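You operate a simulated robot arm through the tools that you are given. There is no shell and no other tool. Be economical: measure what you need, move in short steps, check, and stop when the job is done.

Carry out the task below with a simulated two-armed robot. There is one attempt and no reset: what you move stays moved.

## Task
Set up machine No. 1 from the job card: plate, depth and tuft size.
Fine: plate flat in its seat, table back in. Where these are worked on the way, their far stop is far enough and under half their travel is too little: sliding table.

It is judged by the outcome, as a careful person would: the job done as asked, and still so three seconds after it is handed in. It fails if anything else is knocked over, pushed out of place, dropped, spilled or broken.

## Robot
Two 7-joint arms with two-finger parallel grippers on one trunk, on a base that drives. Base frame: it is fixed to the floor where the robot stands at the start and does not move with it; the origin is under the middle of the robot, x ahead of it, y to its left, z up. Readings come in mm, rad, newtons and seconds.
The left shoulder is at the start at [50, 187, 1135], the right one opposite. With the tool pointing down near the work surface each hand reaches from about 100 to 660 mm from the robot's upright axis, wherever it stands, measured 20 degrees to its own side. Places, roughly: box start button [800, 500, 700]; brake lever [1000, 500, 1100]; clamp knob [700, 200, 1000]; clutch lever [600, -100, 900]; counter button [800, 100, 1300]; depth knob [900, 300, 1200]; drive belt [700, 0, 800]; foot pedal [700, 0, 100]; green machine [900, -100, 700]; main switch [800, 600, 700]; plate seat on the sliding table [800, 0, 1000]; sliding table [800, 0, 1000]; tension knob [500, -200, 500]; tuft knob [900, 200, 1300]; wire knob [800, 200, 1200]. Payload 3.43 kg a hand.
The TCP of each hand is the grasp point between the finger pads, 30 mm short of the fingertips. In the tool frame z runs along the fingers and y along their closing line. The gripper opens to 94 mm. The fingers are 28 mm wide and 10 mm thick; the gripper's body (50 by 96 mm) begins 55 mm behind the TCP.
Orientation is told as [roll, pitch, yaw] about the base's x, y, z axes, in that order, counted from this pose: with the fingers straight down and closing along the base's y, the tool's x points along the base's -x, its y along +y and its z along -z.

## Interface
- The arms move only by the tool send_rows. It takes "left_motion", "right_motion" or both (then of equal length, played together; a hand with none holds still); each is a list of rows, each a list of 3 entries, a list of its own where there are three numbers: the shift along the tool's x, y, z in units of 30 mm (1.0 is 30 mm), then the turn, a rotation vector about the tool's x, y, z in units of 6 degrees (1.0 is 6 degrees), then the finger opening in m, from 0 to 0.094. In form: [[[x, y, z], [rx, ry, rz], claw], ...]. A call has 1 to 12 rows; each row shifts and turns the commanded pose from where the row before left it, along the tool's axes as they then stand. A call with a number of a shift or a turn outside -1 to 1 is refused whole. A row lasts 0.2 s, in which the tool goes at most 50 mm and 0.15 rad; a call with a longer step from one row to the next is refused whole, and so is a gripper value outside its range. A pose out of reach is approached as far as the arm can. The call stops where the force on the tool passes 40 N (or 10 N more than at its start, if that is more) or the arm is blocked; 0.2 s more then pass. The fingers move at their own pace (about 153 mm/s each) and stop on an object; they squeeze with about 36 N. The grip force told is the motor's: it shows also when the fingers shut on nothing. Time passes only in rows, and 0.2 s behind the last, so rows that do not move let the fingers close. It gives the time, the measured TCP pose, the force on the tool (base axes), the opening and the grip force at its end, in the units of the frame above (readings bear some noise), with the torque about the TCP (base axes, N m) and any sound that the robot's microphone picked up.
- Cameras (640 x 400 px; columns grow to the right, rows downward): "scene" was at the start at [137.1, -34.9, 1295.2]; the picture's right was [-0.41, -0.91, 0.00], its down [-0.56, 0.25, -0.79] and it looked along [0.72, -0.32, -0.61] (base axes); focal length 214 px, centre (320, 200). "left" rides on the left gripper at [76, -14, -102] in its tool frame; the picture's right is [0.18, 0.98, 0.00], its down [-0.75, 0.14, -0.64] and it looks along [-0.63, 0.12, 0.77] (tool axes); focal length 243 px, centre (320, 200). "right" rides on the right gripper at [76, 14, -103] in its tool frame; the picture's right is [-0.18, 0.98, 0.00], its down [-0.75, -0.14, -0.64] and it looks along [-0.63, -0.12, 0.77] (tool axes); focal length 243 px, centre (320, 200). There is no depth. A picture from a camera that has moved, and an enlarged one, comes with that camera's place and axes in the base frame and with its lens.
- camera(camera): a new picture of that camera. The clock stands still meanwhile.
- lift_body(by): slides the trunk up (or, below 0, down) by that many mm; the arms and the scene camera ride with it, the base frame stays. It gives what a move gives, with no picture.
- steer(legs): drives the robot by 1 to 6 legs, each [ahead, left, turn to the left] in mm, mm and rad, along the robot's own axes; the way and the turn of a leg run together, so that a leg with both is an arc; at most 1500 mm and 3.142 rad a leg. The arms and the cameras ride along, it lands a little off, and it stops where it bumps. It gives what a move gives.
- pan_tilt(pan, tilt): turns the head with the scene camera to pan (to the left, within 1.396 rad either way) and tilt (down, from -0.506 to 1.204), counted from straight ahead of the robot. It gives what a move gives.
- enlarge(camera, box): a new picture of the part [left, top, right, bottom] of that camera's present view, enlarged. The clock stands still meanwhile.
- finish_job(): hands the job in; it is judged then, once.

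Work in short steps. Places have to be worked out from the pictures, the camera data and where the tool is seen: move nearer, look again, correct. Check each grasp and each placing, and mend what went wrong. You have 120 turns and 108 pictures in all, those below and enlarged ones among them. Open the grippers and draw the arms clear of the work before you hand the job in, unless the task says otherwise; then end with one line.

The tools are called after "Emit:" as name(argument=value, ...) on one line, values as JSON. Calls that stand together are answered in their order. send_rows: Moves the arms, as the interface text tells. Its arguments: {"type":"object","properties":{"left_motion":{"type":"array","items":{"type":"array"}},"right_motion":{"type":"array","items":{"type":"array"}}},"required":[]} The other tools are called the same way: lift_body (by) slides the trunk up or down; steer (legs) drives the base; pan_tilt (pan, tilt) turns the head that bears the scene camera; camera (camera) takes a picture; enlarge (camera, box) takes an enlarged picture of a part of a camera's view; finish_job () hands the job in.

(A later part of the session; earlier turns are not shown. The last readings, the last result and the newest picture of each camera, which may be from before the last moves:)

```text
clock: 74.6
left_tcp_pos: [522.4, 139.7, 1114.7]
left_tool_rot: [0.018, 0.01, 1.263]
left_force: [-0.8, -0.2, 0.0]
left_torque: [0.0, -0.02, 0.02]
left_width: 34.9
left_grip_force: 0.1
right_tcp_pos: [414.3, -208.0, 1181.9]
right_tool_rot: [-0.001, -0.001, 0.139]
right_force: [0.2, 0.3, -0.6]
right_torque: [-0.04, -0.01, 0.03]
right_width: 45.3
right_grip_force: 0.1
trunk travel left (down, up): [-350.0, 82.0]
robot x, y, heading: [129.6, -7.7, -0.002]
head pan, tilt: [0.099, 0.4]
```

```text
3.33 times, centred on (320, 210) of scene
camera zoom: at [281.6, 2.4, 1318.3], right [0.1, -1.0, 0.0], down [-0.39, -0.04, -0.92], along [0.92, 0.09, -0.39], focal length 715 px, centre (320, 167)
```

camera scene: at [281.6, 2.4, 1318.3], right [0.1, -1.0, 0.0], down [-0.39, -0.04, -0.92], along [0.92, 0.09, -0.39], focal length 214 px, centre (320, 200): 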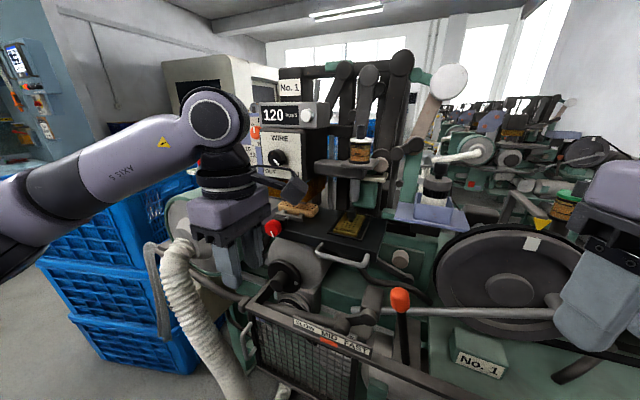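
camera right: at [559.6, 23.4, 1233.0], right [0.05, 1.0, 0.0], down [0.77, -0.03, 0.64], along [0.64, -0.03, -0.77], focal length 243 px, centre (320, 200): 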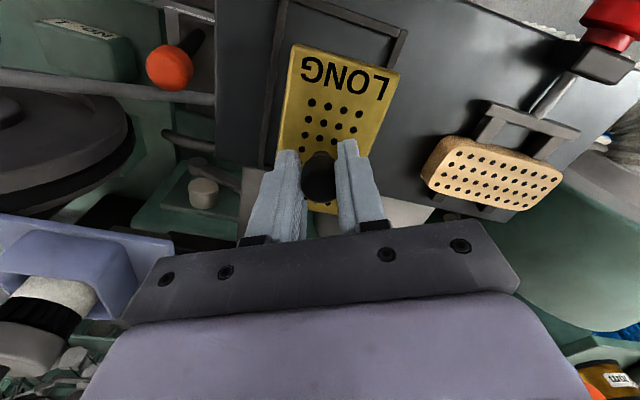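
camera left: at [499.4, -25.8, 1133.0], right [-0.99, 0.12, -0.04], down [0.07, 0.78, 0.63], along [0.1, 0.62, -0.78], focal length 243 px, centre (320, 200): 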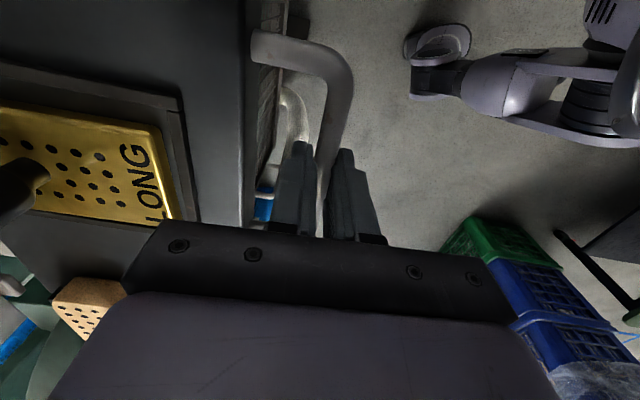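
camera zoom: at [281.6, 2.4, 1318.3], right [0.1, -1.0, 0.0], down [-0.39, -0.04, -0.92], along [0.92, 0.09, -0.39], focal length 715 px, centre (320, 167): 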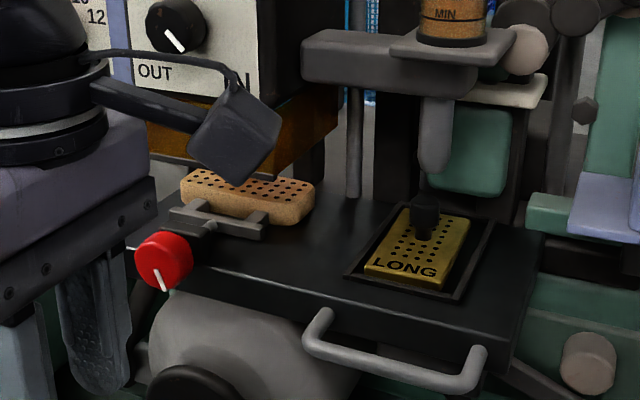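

Table is in and the plate sits flat. Now the knobs: I retract the left hand, bring it back to yaw 0, then reposition the robot facing the panel square-on.

Emit:
send_rows(left_motion=[[[-0.2, 0.8, -0.4], [0, 0, 1], 0.05], [[-0.2, 0.8, -0.4], [0, 0, 1], 0.05], [[-0.2, 0.8, -0.4], [0, 0, 1], 0.05], [[-0.2, 0.8, -0.4], [0, 0, 1], 0.05], [[0, 0, -0.4], [0, 0, 1], 0.05], [[0, 0, 0], [0, 0, 1], 0.05], [[0, 0, 0], [0, 0, 1], 0.05], [[0, 0, 0], [0, 0, 1], 0.05], [[0, 0, 0], [0, 0, 1], 0.05], [[0, 0, 0], [0, 0, 1], 0.05], [[0, 0, 0], [0, 0, 1], 0.05], [[0, 0, 0], [0, 0, 1], 0.05]])

Emit:
steer(legs=[[0, 0, -0.31], [0, 320, 0]])

Emit:
pan_tilt(pan=0.25, tilt=0.2)

Emit:
camera(camera="scene")

```text
clock: 77.2
left_tcp_pos: [449.1, 205.8, 1175.6]
left_tool_rot: [-0.006, 0.019, 0.005]
left_force: [0.7, 0.5, 0.5]
left_torque: [0.01, 0.0, 0.0]
left_width: 50.0
left_grip_force: 0.0
right_tcp_pos: [415.2, -208.9, 1182.0]
right_tool_rot: [0.001, 0.001, 0.139]
right_force: [-0.3, 0.5, -0.2]
right_torque: [0.0, 0.0, 0.05]
right_width: 44.9
right_grip_force: 0.1
trunk travel left (down, up): [-350.0, 82.0]
robot x, y, heading: [133.4, -10.1, 0.001]
head pan, tilt: [0.099, 0.4]
```

```text
clock: 80.3
left_tcp_pos: [594.8, 400.4, 1176.0]
left_tool_rot: [-0.006, 0.019, -0.305]
left_force: [-0.3, 0.1, 0.0]
left_torque: [-0.01, 0.0, 0.04]
left_width: 49.7
left_grip_force: 0.0
right_tcp_pos: [435.9, 16.7, 1183.2]
right_tool_rot: [-0.001, 0.001, -0.173]
right_force: [0.0, 0.3, -0.6]
right_torque: [0.0, 0.06, 0.02]
right_width: 45.0
right_grip_force: 0.2
trunk travel left (down, up): [-350.0, 82.0]
robot x, y, heading: [227.0, 294.4, -0.31]
head pan, tilt: [0.099, 0.4]
```

```text
clock: 81.0
left_tcp_pos: [594.9, 399.5, 1176.3]
left_tool_rot: [-0.005, 0.019, -0.304]
left_force: [0.1, -0.1, 0.0]
left_torque: [0.03, 0.03, -0.02]
left_width: 50.1
left_grip_force: 0.1
right_tcp_pos: [434.8, 17.1, 1182.3]
right_tool_rot: [0.0, 0.0, -0.172]
right_force: [0.4, 0.3, 0.2]
right_torque: [-0.02, 0.02, -0.01]
right_width: 45.1
right_grip_force: 0.1
trunk travel left (down, up): [-350.0, 82.0]
robot x, y, heading: [226.8, 297.4, -0.316]
head pan, tilt: [0.25, 0.201]
```

```text
44 pictures are left
camera scene: at [375.9, 272.5, 1336.9], right [-0.06, -1.0, 0.0], down [-0.2, 0.01, -0.98], along [0.98, -0.06, -0.2], focal length 214 px, centre (320, 200)
```

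scene: 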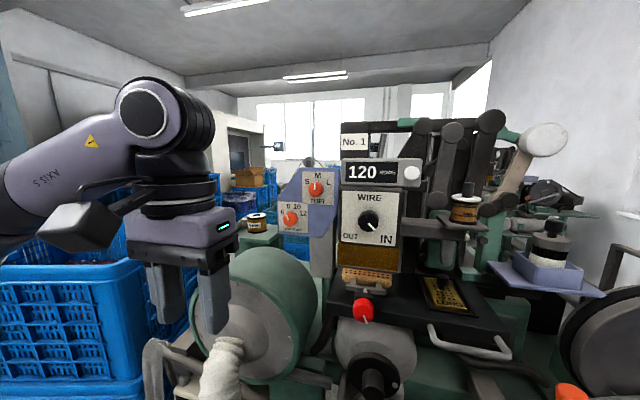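

Emit:
enlarge(camera="scene", box=[250, 150, 410, 260])

```text
3.64 times, centred on (330, 205) of scene
camera zoom: at [375.9, 272.5, 1336.9], right [-0.06, -1.0, 0.0], down [-0.2, 0.01, -0.98], along [0.98, -0.06, -0.2], focal length 780 px, centre (284, 182)
```

zoom: 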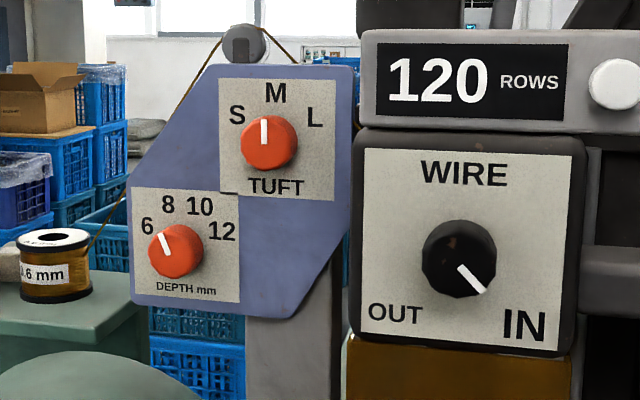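

Panel located: tuft knob ≈[899,250,1258] (pointer at M, needs L: clockwise), depth knob ≈[927,316,1175] (needs 6: counter-clockwise). First a closer look at the pointers.

Emit:
enlarge(camera="scene", box=[275, 165, 340, 240])

Emit:
send_rows(left_motion=[[[-0.9, 0, -0.9], [0, 0, 0], 0.06], [[-0.9, 0, -0.9], [0, 0, 0], 0.06], [[-0.9, 0, -0.9], [0, 0, 0], 0.06], [[-0.27, 0, 0], [0, -1, 0], 0.06], [[-0.27, 0, 0.03], [0, -1, 0], 0.06], [[-0.26, 0, 0.06], [0, -1, 0], 0.06], [[-0.26, 0, 0.08], [0, -1, 0], 0.06], [[-0.25, 0, 0.11], [0, -1, 0], 0.06], [[-0.23, 0, 0.14], [0, -1, 0], 0.06], [[-0.22, 0, 0.16], [0, -1, 0], 0.06], [[-0.2, 0, 0.18], [0, -1, 0], 0.06]])

```text
5.33 times, centred on (308, 202) of scene
camera zoom: at [375.9, 272.5, 1336.9], right [-0.06, -1.0, 0.0], down [-0.2, 0.01, -0.98], along [0.98, -0.06, -0.2], focal length 1144 px, centre (387, 187)
```

zoom: 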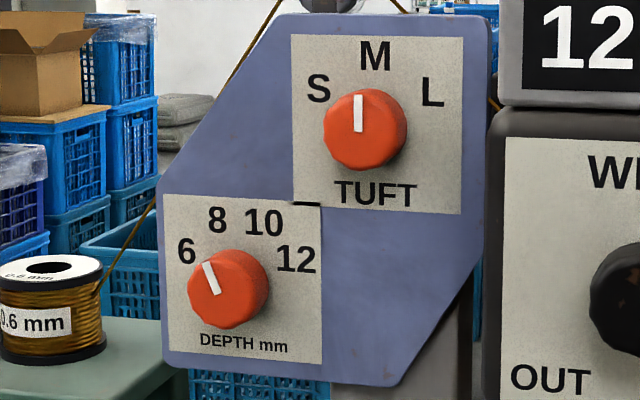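

```text
clock: 83.5
left_tcp_pos: [735.1, 354.8, 1255.1]
left_tool_rot: [-0.007, -0.819, -0.299]
left_force: [0.5, 0.1, 0.2]
left_torque: [0.02, 0.01, 0.0]
left_width: 59.9
left_grip_force: 0.0
right_tcp_pos: [435.7, 16.7, 1182.4]
right_tool_rot: [-0.001, 0.001, -0.172]
right_force: [0.0, 0.5, -0.7]
right_torque: [0.0, 0.04, -0.01]
right_width: 45.1
right_grip_force: 0.2
trunk travel left (down, up): [-350.0, 82.0]
robot x, y, heading: [226.3, 296.3, -0.306]
head pan, tilt: [0.25, 0.201]
```

Depth points at 8 (−22°; 6 is ≈ −67°), tuft at M (L ≈ +60°). Continue pitching the left hand to point forward, then roll it.

Emit:
send_rows(left_motion=[[[-0.18, 0, 0.2], [0, -1, 0], 0.06], [[-0.16, 0, 0.22], [0, -1, 0], 0.06], [[-0.13, 0, 0.23], [0, -1, 0], 0.06], [[-0.1, 0, 0.25], [0, -1, 0], 0.06], [[-0.07, 0, 0.26], [0, -1, 0], 0.06], [[-0.04, 0, 0.27], [0, -1, 0], 0.06], [[0, 0, 0.1], [0, -1, 0], 0.06], [[0, 0, 0], [0, -0.2, 0], 0.06]])

Emit:
send_rows(left_motion=[[[0, 0, 0], [0, 0, -1], 0.06], [[0, 0, 0], [0, 0, -1], 0.06], [[0, 0, 0], [0, 0, -1], 0.06], [[0, 0, 0], [0, 0, -1], 0.06], [[0, 0, 0], [0, 0, -1], 0.06], [[0, 0, 0], [0, 0, -1], 0.06], [[0, 0, 0], [0, 0, -1], 0.06], [[0, 0, 0], [0, 0, -1], 0.06], [[0, 0, 0], [0, 0, -1], 0.06], [[0, 0, 0], [0, 0, -1], 0.06], [[0, 0, 0], [0, 0, -1], 0.06], [[0, 0, 0], [0, 0, -1], 0.06]])

Emit:
camera(camera="left")

Emit:
camera(camera="scene")

```text
clock: 85.2
left_tcp_pos: [784.8, 341.0, 1251.4]
left_tool_rot: [-2.133, -1.564, 1.828]
left_force: [-0.4, -0.5, 0.3]
left_torque: [-0.02, -0.02, -0.02]
left_width: 59.9
left_grip_force: 0.1
right_tcp_pos: [435.6, 16.8, 1181.5]
right_tool_rot: [0.001, 0.0, -0.173]
right_force: [-0.7, -0.4, -0.2]
right_torque: [0.0, -0.02, 0.0]
right_width: 44.9
right_grip_force: 0.2
trunk travel left (down, up): [-350.0, 82.0]
robot x, y, heading: [227.6, 294.5, -0.312]
head pan, tilt: [0.25, 0.201]
```

```text
clock: 87.8
left_tcp_pos: [784.7, 341.7, 1251.1]
left_tool_rot: [-1.573, -0.308, 1.268]
left_force: [-0.9, -0.3, -0.1]
left_torque: [-0.01, -0.01, -0.01]
left_width: 60.1
left_grip_force: 0.0
right_tcp_pos: [434.8, 17.0, 1181.2]
right_tool_rot: [0.0, -0.001, -0.173]
right_force: [0.3, 0.2, 0.3]
right_torque: [-0.04, 0.0, 0.0]
right_width: 45.1
right_grip_force: 0.0
trunk travel left (down, up): [-350.0, 82.0]
robot x, y, heading: [224.2, 297.0, -0.31]
head pan, tilt: [0.25, 0.201]
```

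```text
41 pictures are left
camera left: at [663.4, 299.0, 1242.5], right [0.04, 0.12, -0.99], down [-0.38, 0.92, 0.09], along [0.92, 0.38, 0.08], focal length 243 px, centre (320, 200)
```

left: 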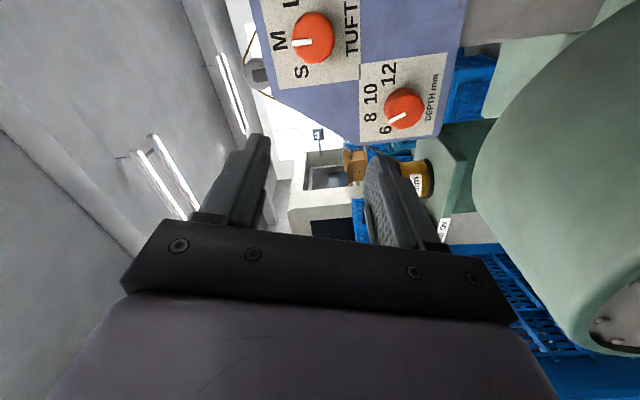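

```text
40 pictures are left
camera scene: at [375.9, 272.5, 1336.9], right [-0.06, -1.0, 0.0], down [-0.2, 0.01, -0.98], along [0.98, -0.06, -0.2], focal length 214 px, centre (320, 200)
```

scene: 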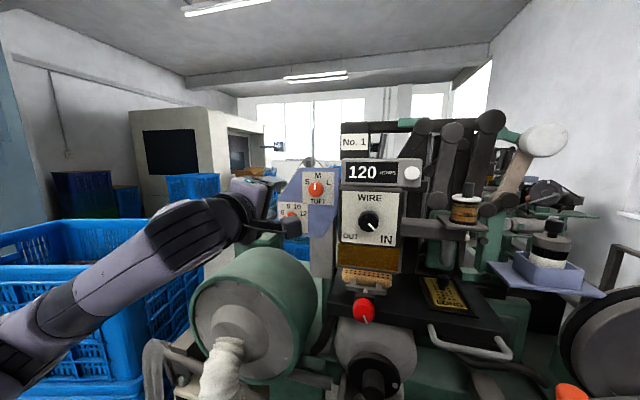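

The hand points straight at the panel; depth knob ≈[927,316,1171]. I move in front of the depth knob, with tips short of it.

Emit:
send_rows(left_motion=[[[0.06, 0.7, 0.3], [0, 0, 0], 0.065], [[0.06, 0.7, 0.4], [0, 0, 0], 0.065], [[0.05, 0.7, 0.4], [0, 0, 0], 0.065], [[0, 0.63, 0.4], [0, 0, 0], 0.065], [[0, 0, 0], [0, 0, 0], 0.065]])

Emit:
camera(camera="left")

Emit:
enlarge(camera="scene", box=[200, 130, 360, 290])

```text
clock: 89.0
left_tcp_pos: [816.2, 342.4, 1208.0]
left_tool_rot: [-1.568, -0.313, 1.25]
left_force: [0.4, 0.2, -0.3]
left_torque: [-0.02, 0.04, 0.0]
left_width: 64.9
left_grip_force: 0.0
left hand out of reach, approached as far as the arm can: row 2, 3, 4
right_tcp_pos: [436.2, 17.6, 1182.6]
right_tool_rot: [0.0, -0.001, -0.173]
right_force: [0.1, 0.3, -0.1]
right_torque: [-0.01, -0.02, -0.04]
right_width: 45.1
right_grip_force: 0.0
trunk travel left (down, up): [-350.0, 82.0]
robot x, y, heading: [229.1, 291.3, -0.314]
head pan, tilt: [0.25, 0.201]
```

```text
39 pictures are left
camera left: at [694.5, 302.0, 1198.7], right [0.04, 0.12, -0.99], down [-0.37, 0.92, 0.1], along [0.93, 0.37, 0.08], focal length 243 px, centre (320, 200)
```

left: 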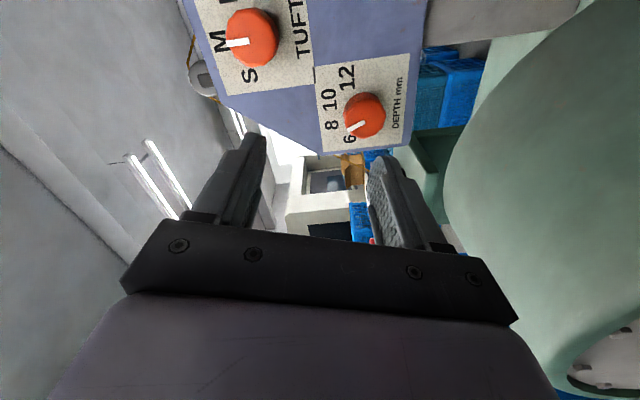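

```text
2.50 times, centred on (280, 210) of scene
camera zoom: at [375.6, 272.5, 1337.0], right [-0.06, -1.0, 0.0], down [-0.2, 0.01, -0.98], along [0.98, -0.06, -0.2], focal length 536 px, centre (420, 175)
```

zoom: 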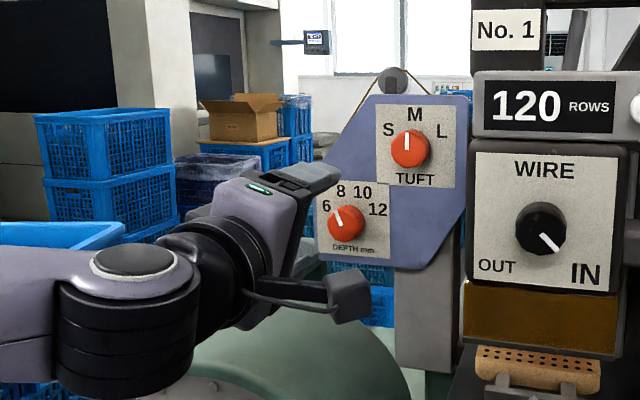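

Joint limits hinder going lower. I raise the hand back and lower the trunk by 80 mm instead, keeping the arm in its good posture.

Emit:
send_rows(left_motion=[[[0, -0.7, 0], [0, 0, 0], 0.065], [[0, -0.7, 0], [0, 0, 0], 0.065], [[0, -0.7, 0], [0, 0, 0], 0.065], [[0, -0.6, 0], [0, 0, 0], 0.065], [[0, 0, 0], [0, 0, 0], 0.065]])

Emit:
lift_body(by=-80)

Emit:
camera(camera="left")

```text
clock: 90.2
left_tcp_pos: [808.0, 318.9, 1288.2]
left_tool_rot: [-1.572, -0.31, 1.267]
left_force: [0.3, -0.4, 0.3]
left_torque: [0.0, 0.0, -0.01]
left_width: 64.9
left_grip_force: 0.0
right_tcp_pos: [435.8, 17.1, 1181.4]
right_tool_rot: [0.0, -0.002, -0.172]
right_force: [-0.4, -0.1, 0.3]
right_torque: [0.03, -0.02, 0.01]
right_width: 45.1
right_grip_force: 0.1
trunk travel left (down, up): [-350.0, 82.0]
robot x, y, heading: [229.2, 296.7, -0.312]
head pan, tilt: [0.25, 0.201]
```

```text
clock: 91.4
left_tcp_pos: [809.8, 319.1, 1206.9]
left_tool_rot: [-1.571, -0.309, 1.268]
left_force: [-0.5, 0.2, -0.5]
left_torque: [0.04, -0.04, 0.0]
left_width: 65.1
left_grip_force: 0.1
right_tcp_pos: [435.7, 17.6, 1102.0]
right_tool_rot: [0.0, -0.001, -0.171]
right_force: [0.0, -0.7, 0.3]
right_torque: [0.0, 0.0, 0.01]
right_width: 45.0
right_grip_force: 0.1
trunk travel left (down, up): [-270.0, 162.0]
robot x, y, heading: [226.8, 295.9, -0.309]
head pan, tilt: [0.25, 0.201]
```

```text
37 pictures are left
camera left: at [687.8, 277.1, 1197.5], right [0.04, 0.12, -0.99], down [-0.38, 0.92, 0.09], along [0.92, 0.38, 0.08], focal length 243 px, centre (320, 200)
```

left: 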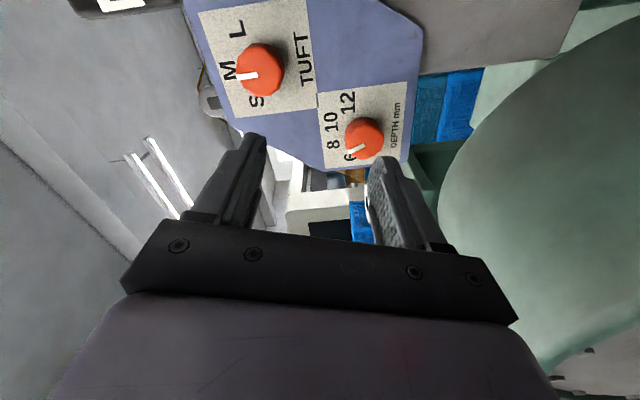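

Depth knob confirmed at ≈[927,315,1168]. Align laterally and vertically first.

Emit:
send_rows(left_motion=[[[-0.33, 0.77, 0], [0, 0, 0], 0.065], [[-0.34, 0.77, 0], [0, 0, 0], 0.065], [[0, 0, 0.5], [0, 0, 0], 0.065], [[0, 0, 0], [0, 0, 0], 0.065]])

Emit:
camera(camera="left")

```text
clock: 92.4
left_tcp_pos: [833.0, 346.1, 1167.9]
left_tool_rot: [-1.572, -0.311, 1.267]
left_force: [0.7, 0.9, 0.3]
left_torque: [0.01, 0.0, 0.03]
left_width: 65.2
left_grip_force: 0.1
right_tcp_pos: [435.2, 16.8, 1103.0]
right_tool_rot: [0.001, 0.0, -0.173]
right_force: [0.3, 0.0, 0.5]
right_torque: [-0.01, 0.02, -0.02]
right_width: 45.1
right_grip_force: 0.1
trunk travel left (down, up): [-270.0, 162.0]
robot x, y, heading: [226.7, 298.7, -0.311]
head pan, tilt: [0.25, 0.201]
```

```text
36 pictures are left
camera left: at [712.9, 304.5, 1158.8], right [0.04, 0.12, -0.99], down [-0.38, 0.92, 0.09], along [0.92, 0.38, 0.08], focal length 243 px, centre (320, 200)
```

left: 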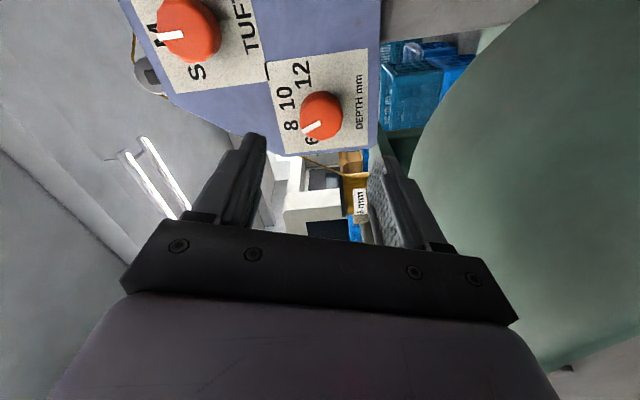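

On axis; knob face ≈103 mm beyond TCP. Advance 60 mm and check.

Emit:
send_rows(left_motion=[[[0, 0, 0.7], [0, 0, 0], 0.065], [[0, 0, 0.7], [0, 0, 0], 0.065], [[0, 0, 0.5], [0, 0, 0], 0.065], [[0, 0, 0], [0, 0, 0], 0.065]])

Emit:
camera(camera="left")

Emit:
enlarge(camera="scene", box=[230, 120, 350, 220])

```text
clock: 93.4
left_tcp_pos: [888.7, 332.0, 1168.3]
left_tool_rot: [-1.574, -0.311, 1.268]
left_force: [0.4, 0.2, 0.3]
left_torque: [-0.01, -0.03, -0.04]
left_width: 65.0
left_grip_force: 0.1
right_tcp_pos: [435.9, 16.1, 1102.9]
right_tool_rot: [0.0, 0.0, -0.173]
right_force: [-0.4, -0.4, 0.9]
right_torque: [-0.01, 0.01, 0.03]
right_width: 44.8
right_grip_force: 0.1
trunk travel left (down, up): [-270.0, 162.0]
robot x, y, heading: [228.9, 293.9, -0.315]
head pan, tilt: [0.25, 0.201]
```

```text
35 pictures are left
camera left: at [767.8, 289.1, 1158.3], right [0.04, 0.12, -0.99], down [-0.38, 0.92, 0.09], along [0.92, 0.38, 0.08], focal length 243 px, centre (320, 200)
```

left: 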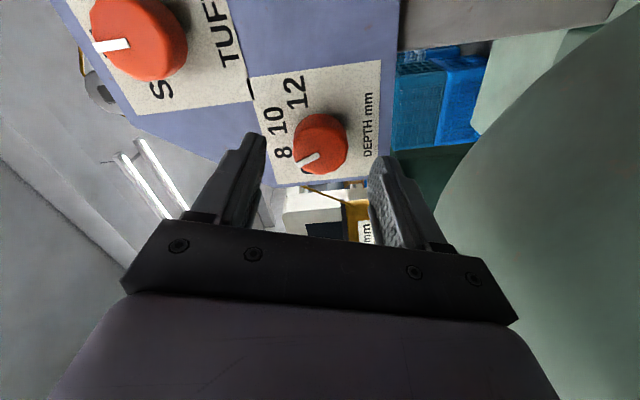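

```text
4.00 times, centred on (290, 170) of scene
camera zoom: at [375.9, 272.5, 1256.9], right [-0.06, -1.0, 0.0], down [-0.2, 0.01, -0.98], along [0.98, -0.06, -0.2], focal length 858 px, centre (440, 320)
```

zoom: 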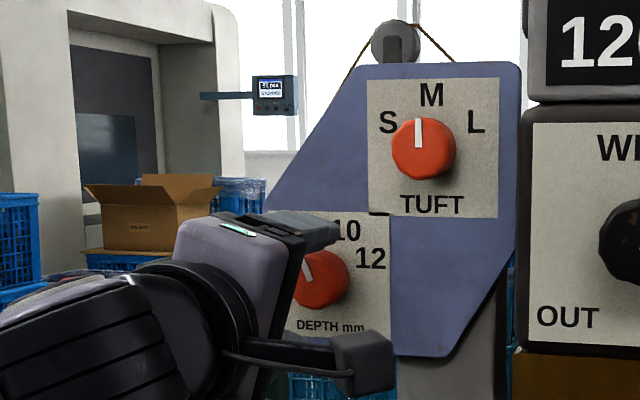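

Face ~45 mm ahead, on axis. Advance 28 mm so the fingertips overlap the knob by ~14 mm, then look.

Emit:
send_rows(left_motion=[[[0, 0, 0.5], [0, 0, 0], 0.065], [[0, 0, 0.43], [0, 0, 0], 0.065], [[0, 0, 0], [0, 0, 0], 0.065]])

Emit:
camera(camera="left")

```text
clock: 94.2
left_tcp_pos: [913.7, 322.3, 1168.8]
left_tool_rot: [-1.573, -0.308, 1.269]
left_force: [0.3, -0.5, -0.2]
left_torque: [0.0, 0.03, -0.02]
left_width: 65.1
left_grip_force: 0.0
right_tcp_pos: [435.4, 15.6, 1103.4]
right_tool_rot: [-0.001, -0.001, -0.173]
right_force: [-1.1, -0.3, 0.2]
right_torque: [0.04, -0.02, -0.03]
right_width: 45.1
right_grip_force: 0.0
trunk travel left (down, up): [-270.0, 162.0]
robot x, y, heading: [225.5, 292.9, -0.307]
head pan, tilt: [0.25, 0.201]
```

```text
33 pictures are left
camera left: at [794.0, 280.0, 1158.9], right [0.04, 0.12, -0.99], down [-0.38, 0.92, 0.09], along [0.92, 0.38, 0.08], focal length 243 px, centre (320, 200)
```

left: 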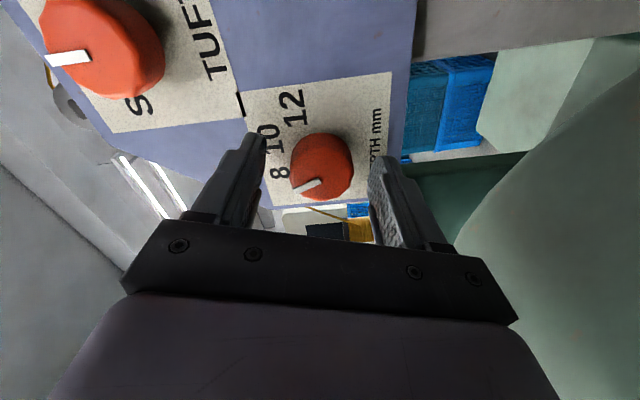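

The knob is between the pads now. Close the fingers on it.

Emit:
send_rows(left_motion=[[[0, 0, 0.08], [0, 0, 0], 0.05], [[0, 0, 0], [0, 0, 0], 0.0], [[0, 0, 0], [0, 0, 0], 0.0], [[0, 0, 0], [0, 0, 0], 0.0]])

Emit:
camera(camera="left")

```text
clock: 95.2
left_tcp_pos: [917.0, 321.3, 1167.2]
left_tool_rot: [-1.57, -0.308, 1.268]
left_force: [-5.5, 2.5, -5.7]
left_torque: [0.01, 0.09, 0.57]
left_width: 37.1
left_grip_force: 45.2
right_tcp_pos: [436.0, 16.7, 1101.0]
right_tool_rot: [0.0, 0.0, -0.172]
right_force: [-0.3, -0.1, 0.4]
right_torque: [0.02, 0.0, -0.02]
right_width: 45.0
right_grip_force: 0.0
trunk travel left (down, up): [-270.0, 162.0]
robot x, y, heading: [229.4, 295.0, -0.307]
head pan, tilt: [0.25, 0.201]
```

```text
32 pictures are left
camera left: at [796.2, 279.0, 1158.0], right [0.04, 0.12, -0.99], down [-0.39, 0.92, 0.1], along [0.92, 0.38, 0.08], focal length 243 px, centre (320, 200)
```

left: 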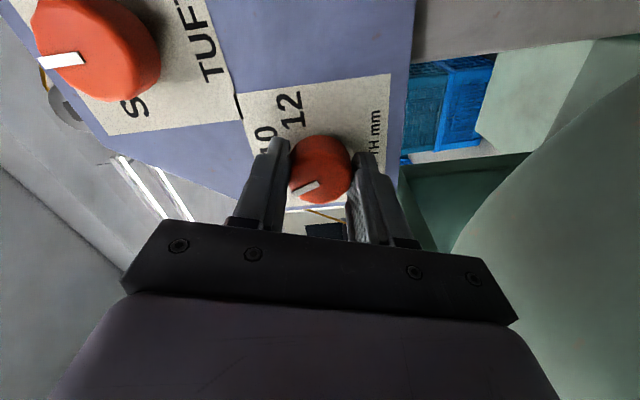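

Gripped (37 mm). Turn counter-clockwise 45° (8 → 6).

Emit:
send_rows(left_motion=[[[0, 0, 0], [0, 0, -1], 0.0], [[0, 0, 0], [0, 0, -1], 0.0], [[0, 0, 0], [0, 0, -1], 0.0], [[0, 0, 0], [0, 0, -1], 0.0], [[0, 0, 0], [0, 0, -1], 0.0], [[0, 0, 0], [0, 0, -1], 0.0], [[0, 0, 0], [0, 0, -1], 0.0], [[0, 0, 0], [0, 0, -0.5], 0.0], [[0, 0, 0], [0, 0, 0], 0.0]])

Emit:
camera(camera="left")

```text
clock: 97.2
left_tcp_pos: [916.0, 321.5, 1168.1]
left_tool_rot: [-1.57, 0.477, 1.268]
left_force: [3.1, 4.7, -5.6]
left_torque: [0.44, 0.3, 0.91]
left_width: 37.4
left_grip_force: 45.1
right_tcp_pos: [437.5, 18.3, 1102.0]
right_tool_rot: [0.0, 0.002, -0.172]
right_force: [0.3, 0.2, 0.4]
right_torque: [0.0, 0.03, -0.03]
right_width: 45.1
right_grip_force: 0.0
trunk travel left (down, up): [-270.0, 162.0]
robot x, y, heading: [231.4, 297.8, -0.312]
head pan, tilt: [0.25, 0.201]
```

```text
31 pictures are left
camera left: at [800.9, 293.9, 1216.4], right [-0.18, -0.59, -0.79], down [-0.43, 0.77, -0.47], along [0.88, 0.26, -0.4], focal length 243 px, centre (320, 200)
```

left: 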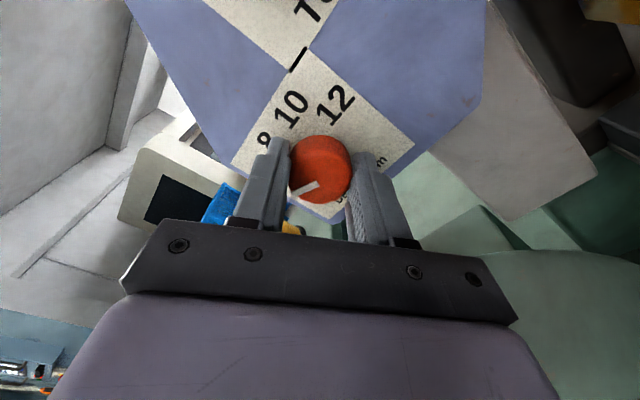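

The knob turned with the hand. Release and back off to verify.

Emit:
send_rows(left_motion=[[[0, 0, 0], [0, 0, 0], 0.06], [[0, 0, 0], [0, 0, 0], 0.065], [[0, 0, -0.6], [0, 0, 0], 0.065], [[0, 0, -1], [0, 0, 0], 0.065], [[0, 0, -1], [0, 0, 0], 0.065], [[0, 0, -0.6], [0, 0, 0], 0.065], [[0, 0, 0], [0, 0, 0], 0.065]])

Emit:
camera(camera="left")

Emit:
enlarge(camera="scene", box=[260, 120, 360, 220])

```text
clock: 98.8
left_tcp_pos: [822.5, 350.9, 1170.3]
left_tool_rot: [-1.572, 0.476, 1.265]
left_force: [0.7, 0.2, 0.1]
left_torque: [0.0, -0.03, 0.01]
left_width: 65.2
left_grip_force: 0.0
right_tcp_pos: [435.9, 16.4, 1101.8]
right_tool_rot: [0.001, -0.002, -0.172]
right_force: [0.2, -0.1, 0.3]
right_torque: [0.0, -0.05, -0.02]
right_width: 45.1
right_grip_force: 0.1
trunk travel left (down, up): [-270.0, 162.0]
robot x, y, heading: [229.5, 295.5, -0.308]
head pan, tilt: [0.25, 0.201]
```

```text
30 pictures are left
camera left: at [706.4, 323.9, 1216.9], right [-0.18, -0.59, -0.79], down [-0.43, 0.77, -0.47], along [0.88, 0.25, -0.39], focal length 243 px, centre (320, 200)
```

left: 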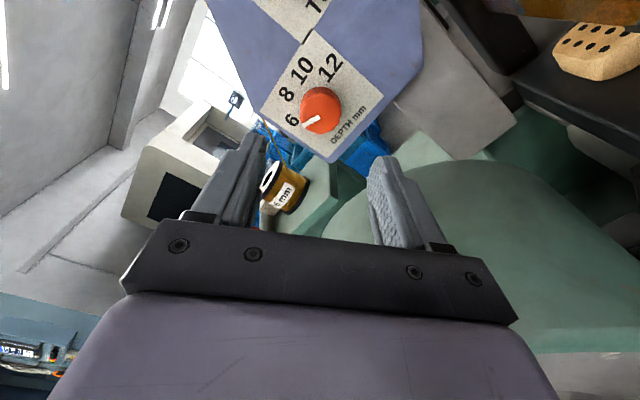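

```text
4.00 times, centred on (310, 170) of scene
camera zoom: at [375.9, 272.5, 1256.9], right [-0.06, -1.0, 0.0], down [-0.2, 0.01, -0.98], along [0.98, -0.06, -0.2], focal length 858 px, centre (360, 320)
```

zoom: 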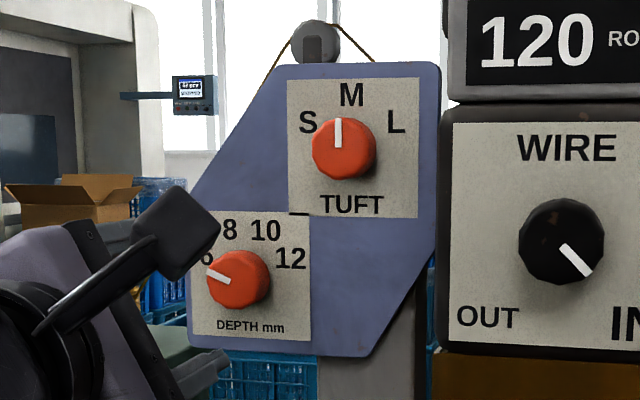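

Emit:
enlarge(camera="scene", box=[305, 165, 345, 205])

Emit:
enlarge(camera="left", box=[260, 40, 380, 160])

```text
10.00 times, centred on (325, 185) of scene
camera zoom: at [375.9, 272.5, 1256.9], right [-0.06, -1.0, 0.0], down [-0.2, 0.01, -0.98], along [0.98, -0.06, -0.2], focal length 2145 px, centre (270, 350)
```

zoom: 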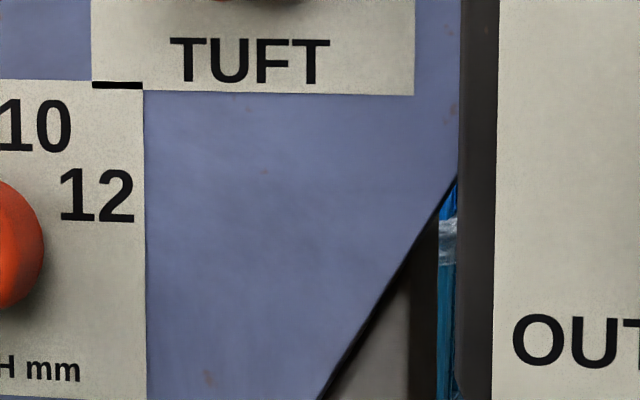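

```text
3.33 times, centred on (320, 100) of left
camera zoom: at [706.4, 323.9, 1216.9], right [-0.18, -0.59, -0.79], down [-0.43, 0.77, -0.47], along [0.88, 0.25, -0.39], focal length 809 px, centre (320, 533)
```

zoom: 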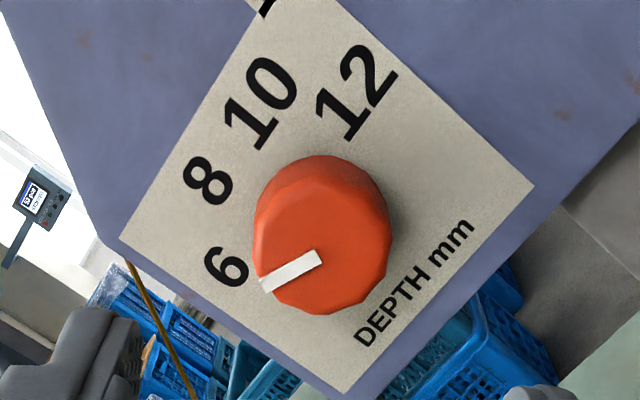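

Pointer is near 6 (≈ −63°, maybe a few degrees short). I'll re-check from the scene camera after moving to the tuft knob: raise trunk 82 mm, roll back to −90°, shift right 72 mm.

Emit:
lift_body(by=82)

Emit:
send_rows(left_motion=[[[0, 0, 0], [0, 0, 1], 0.065], [[0, 0, 0], [0, 0, 1], 0.065], [[0, 0, 0], [0, 0, 1], 0.065], [[0, 0, 0], [0, 0, 1], 0.065], [[0, 0, 0], [0, 0, 0.5], 0.065], [[0.8, 0, 0], [0, 0, 0], 0.065], [[0.8, 0, 0], [0, 0, 0], 0.065], [[0.8, 0, 0], [0, 0, 0], 0.065], [[0, 0, 0], [0, 0, 0], 0.065]])

Emit:
camera(camera="left")

Emit:
enlarge(camera="scene", box=[260, 180, 330, 240])

```text
clock: 100.0
left_tcp_pos: [823.0, 351.6, 1252.0]
left_tool_rot: [-1.572, 0.477, 1.265]
left_force: [0.1, -0.1, -0.1]
left_torque: [-0.04, -0.02, 0.0]
left_width: 65.0
left_grip_force: 0.1
right_tcp_pos: [435.5, 15.9, 1183.7]
right_tool_rot: [0.0, 0.001, -0.174]
right_force: [0.3, -0.6, 0.0]
right_torque: [0.04, 0.0, 0.01]
right_width: 44.8
right_grip_force: 0.0
trunk travel left (down, up): [-352.0, 80.0]
robot x, y, heading: [224.1, 296.4, -0.312]
head pan, tilt: [0.25, 0.201]
```

```text
clock: 102.0
left_tcp_pos: [801.7, 283.7, 1253.0]
left_tool_rot: [-1.572, 0.005, 1.268]
left_force: [0.0, -0.4, 0.1]
left_torque: [-0.02, -0.01, 0.02]
left_width: 65.1
left_grip_force: 0.1
right_tcp_pos: [435.7, 17.2, 1184.1]
right_tool_rot: [0.0, -0.001, -0.173]
right_force: [-0.5, -0.1, -0.1]
right_torque: [0.0, 0.0, -0.03]
right_width: 45.1
right_grip_force: 0.0
trunk travel left (down, up): [-352.0, 80.0]
robot x, y, heading: [227.9, 293.8, -0.312]
head pan, tilt: [0.25, 0.201]
```

```text
26 pictures are left
camera left: at [681.0, 241.1, 1267.5], right [-0.06, -0.18, -0.98], down [-0.39, 0.91, -0.15], along [0.92, 0.37, -0.12], focal length 243 px, centre (320, 200)
```

left: 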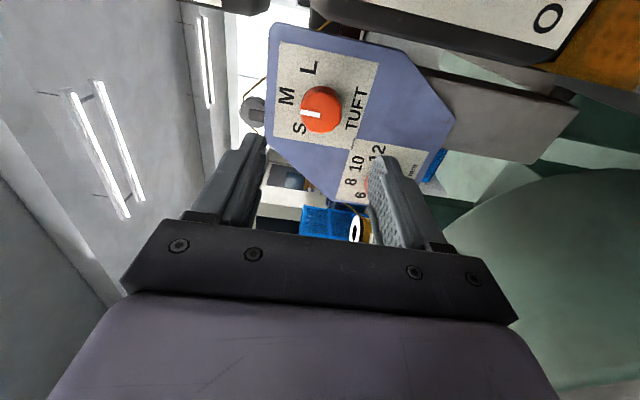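

```text
6.67 times, centred on (295, 210) of scene
camera zoom: at [376.0, 272.7, 1338.9], right [-0.06, -1.0, 0.0], down [-0.2, 0.01, -0.98], along [0.98, -0.06, -0.2], focal length 1430 px, centre (487, 133)
```

zoom: 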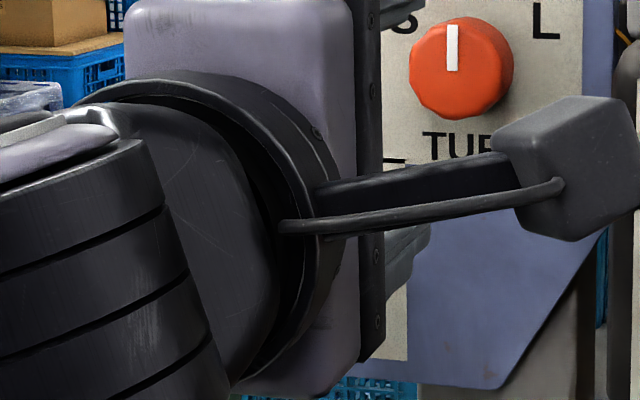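

Tuft knob is on axis (≈115 mm ahead). Advance 78 mm and check.

Emit:
send_rows(left_motion=[[[0, 0, 0.8], [0, 0, 0], 0.065], [[0, 0, 0.8], [0, 0, 0], 0.065], [[0, 0, 0.6], [0, 0, 0], 0.065], [[0, 0, 0.4], [0, 0, 0], 0.065], [[0, 0, 0], [0, 0, 0], 0.065]])

Emit:
camera(camera="left")

```text
clock: 103.2
left_tcp_pos: [873.9, 259.8, 1250.8]
left_tool_rot: [-1.57, 0.004, 1.266]
left_force: [0.3, -0.1, -0.3]
left_torque: [0.03, 0.0, 0.03]
left_width: 65.0
left_grip_force: 0.1
right_tcp_pos: [435.4, 16.8, 1184.1]
right_tool_rot: [0.001, 0.001, -0.171]
right_force: [-0.7, 0.5, -0.2]
right_torque: [0.02, 0.02, -0.05]
right_width: 45.1
right_grip_force: 0.2
trunk travel left (down, up): [-352.0, 80.0]
robot x, y, heading: [227.5, 296.5, -0.31]
head pan, tilt: [0.25, 0.201]
```

```text
24 pictures are left
camera left: at [753.5, 218.3, 1264.6], right [-0.06, -0.18, -0.98], down [-0.39, 0.91, -0.14], along [0.92, 0.37, -0.12], focal length 243 px, centre (320, 200)
```

left: 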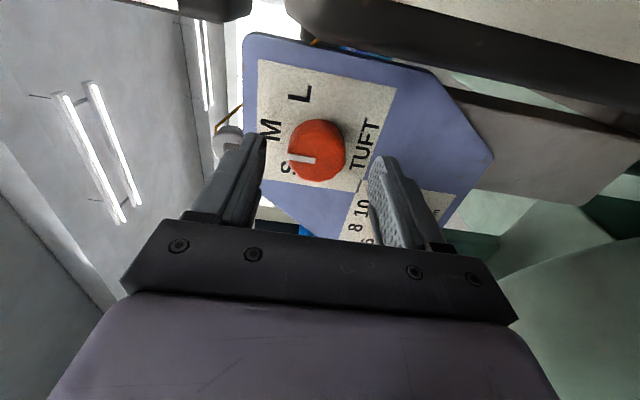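

Still on axis, ~41 mm ahead. Advance 22 mm and close.

Emit:
send_rows(left_motion=[[[0, 0, 0.4], [0, 0, 0], 0.065], [[0, 0, 0.35], [0, 0, 0], 0.065], [[0, 0, 0], [0, 0, 0], 0.055], [[0, 0, 0], [0, 0, 0], 0.0], [[0, 0, 0], [0, 0, 0], 0.0], [[0, 0, 0], [0, 0, 0], 0.0]])

Emit:
camera(camera="left")

```text
clock: 104.6
left_tcp_pos: [897.3, 254.0, 1251.8]
left_tool_rot: [-1.579, 0.006, 1.266]
left_force: [10.3, -3.9, 14.0]
left_torque: [-0.1, -0.36, -0.47]
left_width: 37.0
left_grip_force: 44.7
right_tcp_pos: [435.7, 16.8, 1184.4]
right_tool_rot: [0.0, -0.001, -0.173]
right_force: [0.0, -0.3, -0.2]
right_torque: [-0.01, -0.02, 0.04]
right_width: 45.0
right_grip_force: 0.1
trunk travel left (down, up): [-352.0, 80.0]
robot x, y, heading: [226.4, 297.0, -0.311]
head pan, tilt: [0.25, 0.201]
```

```text
23 pictures are left
camera left: at [776.1, 211.8, 1265.8], right [-0.05, -0.18, -0.98], down [-0.39, 0.91, -0.15], along [0.92, 0.37, -0.12], focal length 243 px, centre (320, 200)
```

left: 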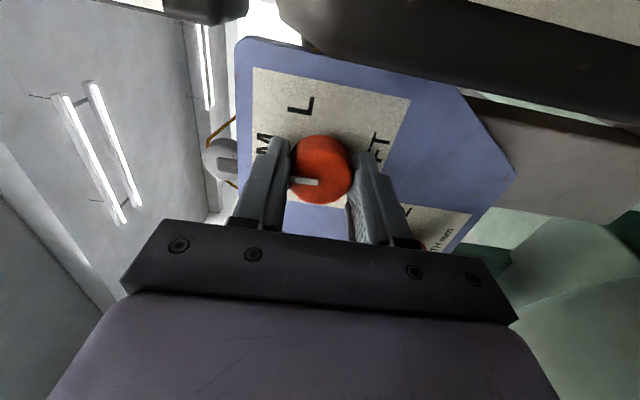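

Gripped. I turn clockwise 60° (M → L), easing up 2 mm.

Emit:
send_rows(left_motion=[[[0, -0.07, 0], [0, 0, 0], 0.0], [[0, 0, 0], [0, 0, 1], 0.0], [[0, 0, 0], [0, 0, 1], 0.0], [[0, 0, 0], [0, 0, 1], 0.0], [[0, 0, 0], [0, 0, 1], 0.0], [[0, 0, 0], [0, 0, 1], 0.0], [[0, 0, 0], [0, 0, 1], 0.0], [[0, 0, 0], [0, 0, 1], 0.0], [[0, 0, 0], [0, 0, 1], 0.0], [[0, 0, 0], [0, 0, 1], 0.0], [[0, 0, 0], [0, 0, 1], 0.0], [[0, 0, 0], [0, 0, 0], 0.0]])

Emit:
camera(camera="left")

```text
clock: 107.2
left_tcp_pos: [897.2, 254.2, 1252.5]
left_tool_rot: [-1.564, -1.043, 1.26]
left_force: [-13.1, 9.6, -17.1]
left_torque: [-0.42, 0.51, 0.48]
left_width: 37.4
left_grip_force: 44.5
right_tcp_pos: [435.6, 17.6, 1184.6]
right_tool_rot: [-0.002, 0.0, -0.171]
right_force: [1.5, -0.1, -0.4]
right_torque: [-0.02, 0.01, 0.0]
right_width: 44.8
right_grip_force: 0.1
trunk travel left (down, up): [-352.0, 80.0]
robot x, y, heading: [225.9, 297.5, -0.314]
head pan, tilt: [0.25, 0.201]
```

```text
22 pictures are left
camera left: at [783.6, 236.2, 1193.7], right [0.22, 0.72, -0.66], down [-0.46, 0.67, 0.58], along [0.86, 0.17, 0.48], focal length 243 px, centre (320, 200)
```

left: 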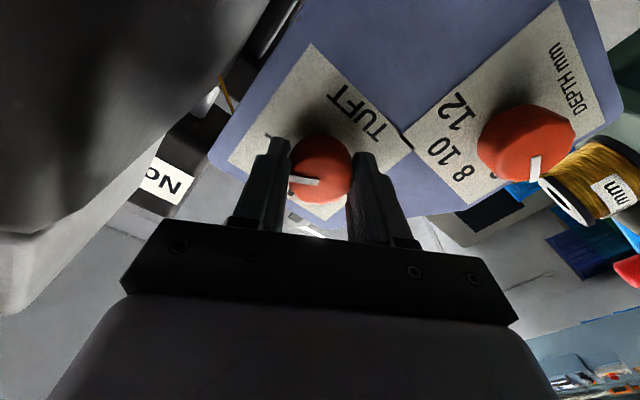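

Turned with the hand. Release and back off, swinging left out of view to verify both dials.

Emit:
send_rows(left_motion=[[[0, 0, 0], [0, 0, 0], 0.06], [[0, 0, 0], [0, 0, 0], 0.065], [[0, 0, -0.6], [0, 0, 0], 0.065], [[0, 0, -1], [0, 0, 0], 0.065], [[0, 0, -1], [0, 0, 0], 0.065], [[0, 0, -0.9], [0, 0, 0], 0.065], [[0, 0, -0.9], [0, 0, 0], 0.065], [[0, 0, 0], [0, 0, 0], 0.065]])

Emit:
camera(camera="left")

Emit:
camera(camera="scene")

```text
clock: 109.0
left_tcp_pos: [768.0, 293.3, 1253.5]
left_tool_rot: [-1.573, -1.043, 1.268]
left_force: [0.3, 0.9, -0.7]
left_torque: [-0.03, 0.0, 0.01]
left_width: 65.2
left_grip_force: 0.0
right_tcp_pos: [435.5, 17.0, 1183.9]
right_tool_rot: [-0.001, 0.0, -0.174]
right_force: [0.4, 0.2, -0.1]
right_torque: [-0.01, -0.01, 0.0]
right_width: 45.2
right_grip_force: 0.0
trunk travel left (down, up): [-352.0, 80.0]
robot x, y, heading: [227.1, 290.9, -0.311]
head pan, tilt: [0.25, 0.201]
```

```text
21 pictures are left
camera left: at [655.8, 275.8, 1194.5], right [0.23, 0.72, -0.65], down [-0.46, 0.67, 0.58], along [0.86, 0.17, 0.49], focal length 243 px, centre (320, 200)
```

left: 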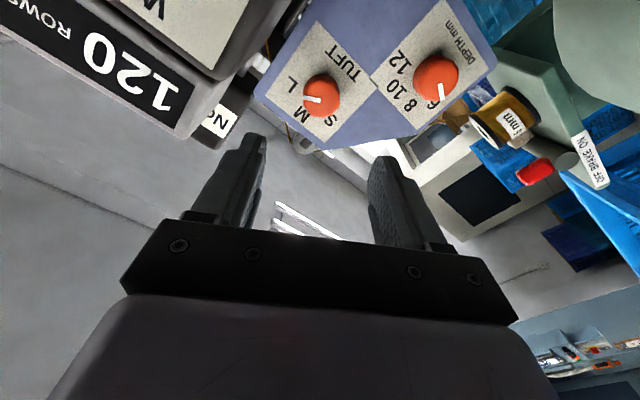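

```text
20 pictures are left
camera scene: at [376.0, 272.5, 1338.9], right [-0.06, -1.0, 0.0], down [-0.2, 0.01, -0.98], along [0.98, -0.06, -0.2], focal length 214 px, centre (320, 200)
```

scene: 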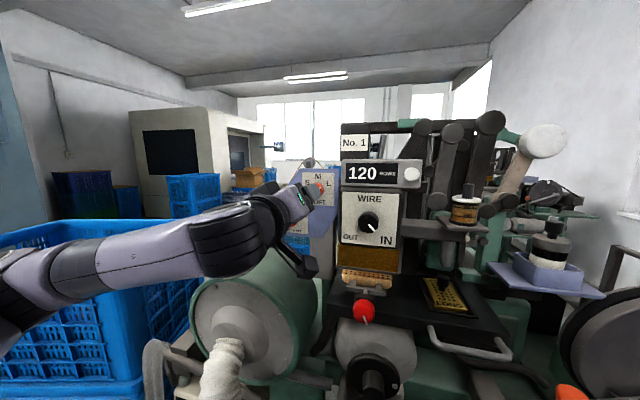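

I move the left hand ~150 mm to the left and back to clear the camera's view.

Emit:
send_rows(left_motion=[[[-0.5, 0.87, -0.5], [0, 0, 0], 0.065], [[-0.5, 0.87, -0.5], [0, 0, 0], 0.065], [[-0.5, 0.87, -0.3], [0, 0, 0], 0.065], [[-0.5, 0.87, 0], [0, 0, 0], 0.065], [[-0.5, 0.87, 0], [0, 0, 0], 0.065], [[0, 0, 0], [0, 0, 0], 0.065]])

Emit:
enlarge(camera="scene", box=[270, 165, 345, 240])

```text
clock: 110.4
left_tcp_pos: [780.1, 447.2, 1252.6]
left_tool_rot: [-1.572, -1.043, 1.267]
left_force: [0.1, -0.8, -0.3]
left_torque: [-0.01, 0.01, 0.02]
left_width: 64.8
left_grip_force: 0.0
right_tcp_pos: [435.7, 16.4, 1183.4]
right_tool_rot: [-0.001, -0.001, -0.173]
right_force: [0.5, 0.4, -0.7]
right_torque: [-0.03, 0.01, 0.02]
right_width: 45.1
right_grip_force: 0.2
trunk travel left (down, up): [-352.0, 80.0]
robot x, y, heading: [224.4, 293.5, -0.309]
head pan, tilt: [0.25, 0.201]
```

```text
5.33 times, centred on (308, 202) of scene
camera zoom: at [375.9, 272.3, 1338.9], right [-0.06, -1.0, 0.0], down [-0.2, 0.01, -0.98], along [0.98, -0.06, -0.2], focal length 1144 px, centre (387, 187)
```

zoom: 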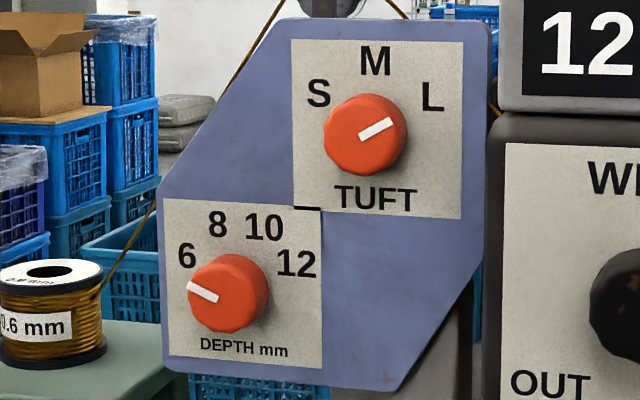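

Tuft points to L (≈62°) and depth to 6 (≈ −64°, 6 label at about −62°). Now open and draw the arms clear by backing the robot away, then a last check.

Emit:
send_rows(left_motion=[[[0, 0, -0.8], [0, 0, 0], 0.08], [[0, 0, -0.8], [0, 0, 0], 0.08], [[0, 0, 0], [0, 0, 0], 0.08]], right_motion=[[[0, 0, 0], [0, 0, 0], 0.08], [[0, 0, 0], [0, 0, 0], 0.08], [[0, 0, 0], [0, 0, 0], 0.08]])

Emit:
steer(legs=[[-220, 0, 0]])

Emit:
pan_tilt(pan=0.05, tilt=0.35)

Emit:
camera(camera="scene")

Emit:
enlarge(camera="scene", box=[240, 110, 440, 250])

```text
clock: 111.2
left_tcp_pos: [733.1, 461.9, 1253.2]
left_tool_rot: [-1.574, -1.044, 1.27]
left_force: [-0.2, 0.2, 0.0]
left_torque: [0.05, -0.01, 0.0]
left_width: 80.1
left_grip_force: 0.0
right_tcp_pos: [434.4, 16.8, 1184.0]
right_tool_rot: [0.0, 0.0, -0.174]
right_force: [0.4, -0.5, 0.0]
right_torque: [0.01, -0.01, -0.02]
right_width: 80.3
right_grip_force: 0.1
trunk travel left (down, up): [-352.0, 80.0]
robot x, y, heading: [225.4, 296.0, -0.312]
head pan, tilt: [0.25, 0.201]
```

```text
clock: 112.9
left_tcp_pos: [521.7, 529.7, 1252.3]
left_tool_rot: [-1.574, -1.042, 1.266]
left_force: [-2.0, 0.3, -0.4]
left_torque: [0.01, 0.02, -0.02]
left_width: 79.9
left_grip_force: 0.1
right_tcp_pos: [222.7, 85.0, 1184.9]
right_tool_rot: [0.0, 0.001, -0.175]
right_force: [-0.5, 0.4, 0.7]
right_torque: [-0.04, 0.0, 0.0]
right_width: 80.0
right_grip_force: 0.0
trunk travel left (down, up): [-352.0, 80.0]
robot x, y, heading: [12.9, 362.1, -0.314]
head pan, tilt: [0.25, 0.201]
```

```text
clock: 113.6
left_tcp_pos: [522.3, 528.1, 1252.1]
left_tool_rot: [-1.571, -1.043, 1.267]
left_force: [0.3, -0.4, -0.2]
left_torque: [0.0, 0.0, 0.01]
left_width: 80.0
left_grip_force: 0.1
right_tcp_pos: [224.8, 83.9, 1184.3]
right_tool_rot: [-0.001, -0.002, -0.173]
right_force: [-1.0, -0.1, 0.7]
right_torque: [-0.03, -0.01, -0.01]
right_width: 80.3
right_grip_force: 0.0
trunk travel left (down, up): [-352.0, 80.0]
robot x, y, heading: [17.1, 362.5, -0.312]
head pan, tilt: [0.051, 0.351]
```

```text
18 pictures are left
camera scene: at [161.2, 322.3, 1325.0], right [-0.26, -0.97, 0.0], down [-0.33, 0.09, -0.94], along [0.91, -0.24, -0.34], focal length 214 px, centre (320, 200)
```

scene: 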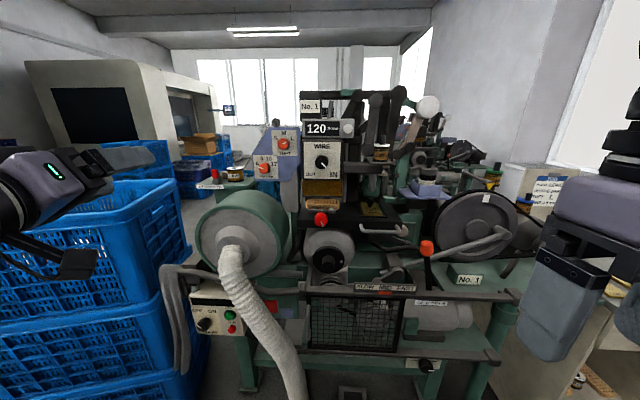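

```text
2.86 times, centred on (340, 180) of scene
camera zoom: at [161.2, 322.3, 1325.0], right [-0.26, -0.97, 0.0], down [-0.33, 0.09, -0.94], along [0.91, -0.24, -0.34], focal length 613 px, centre (263, 257)
```

zoom: 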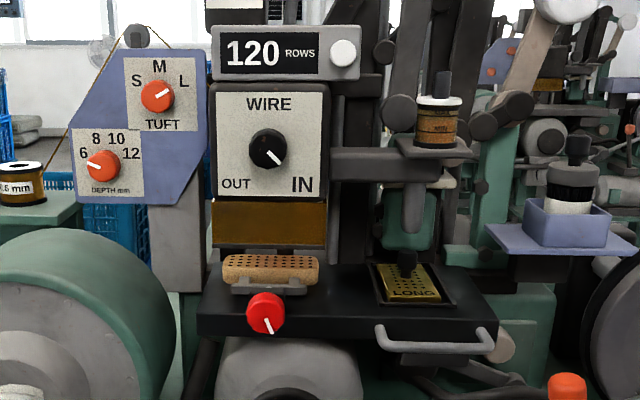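

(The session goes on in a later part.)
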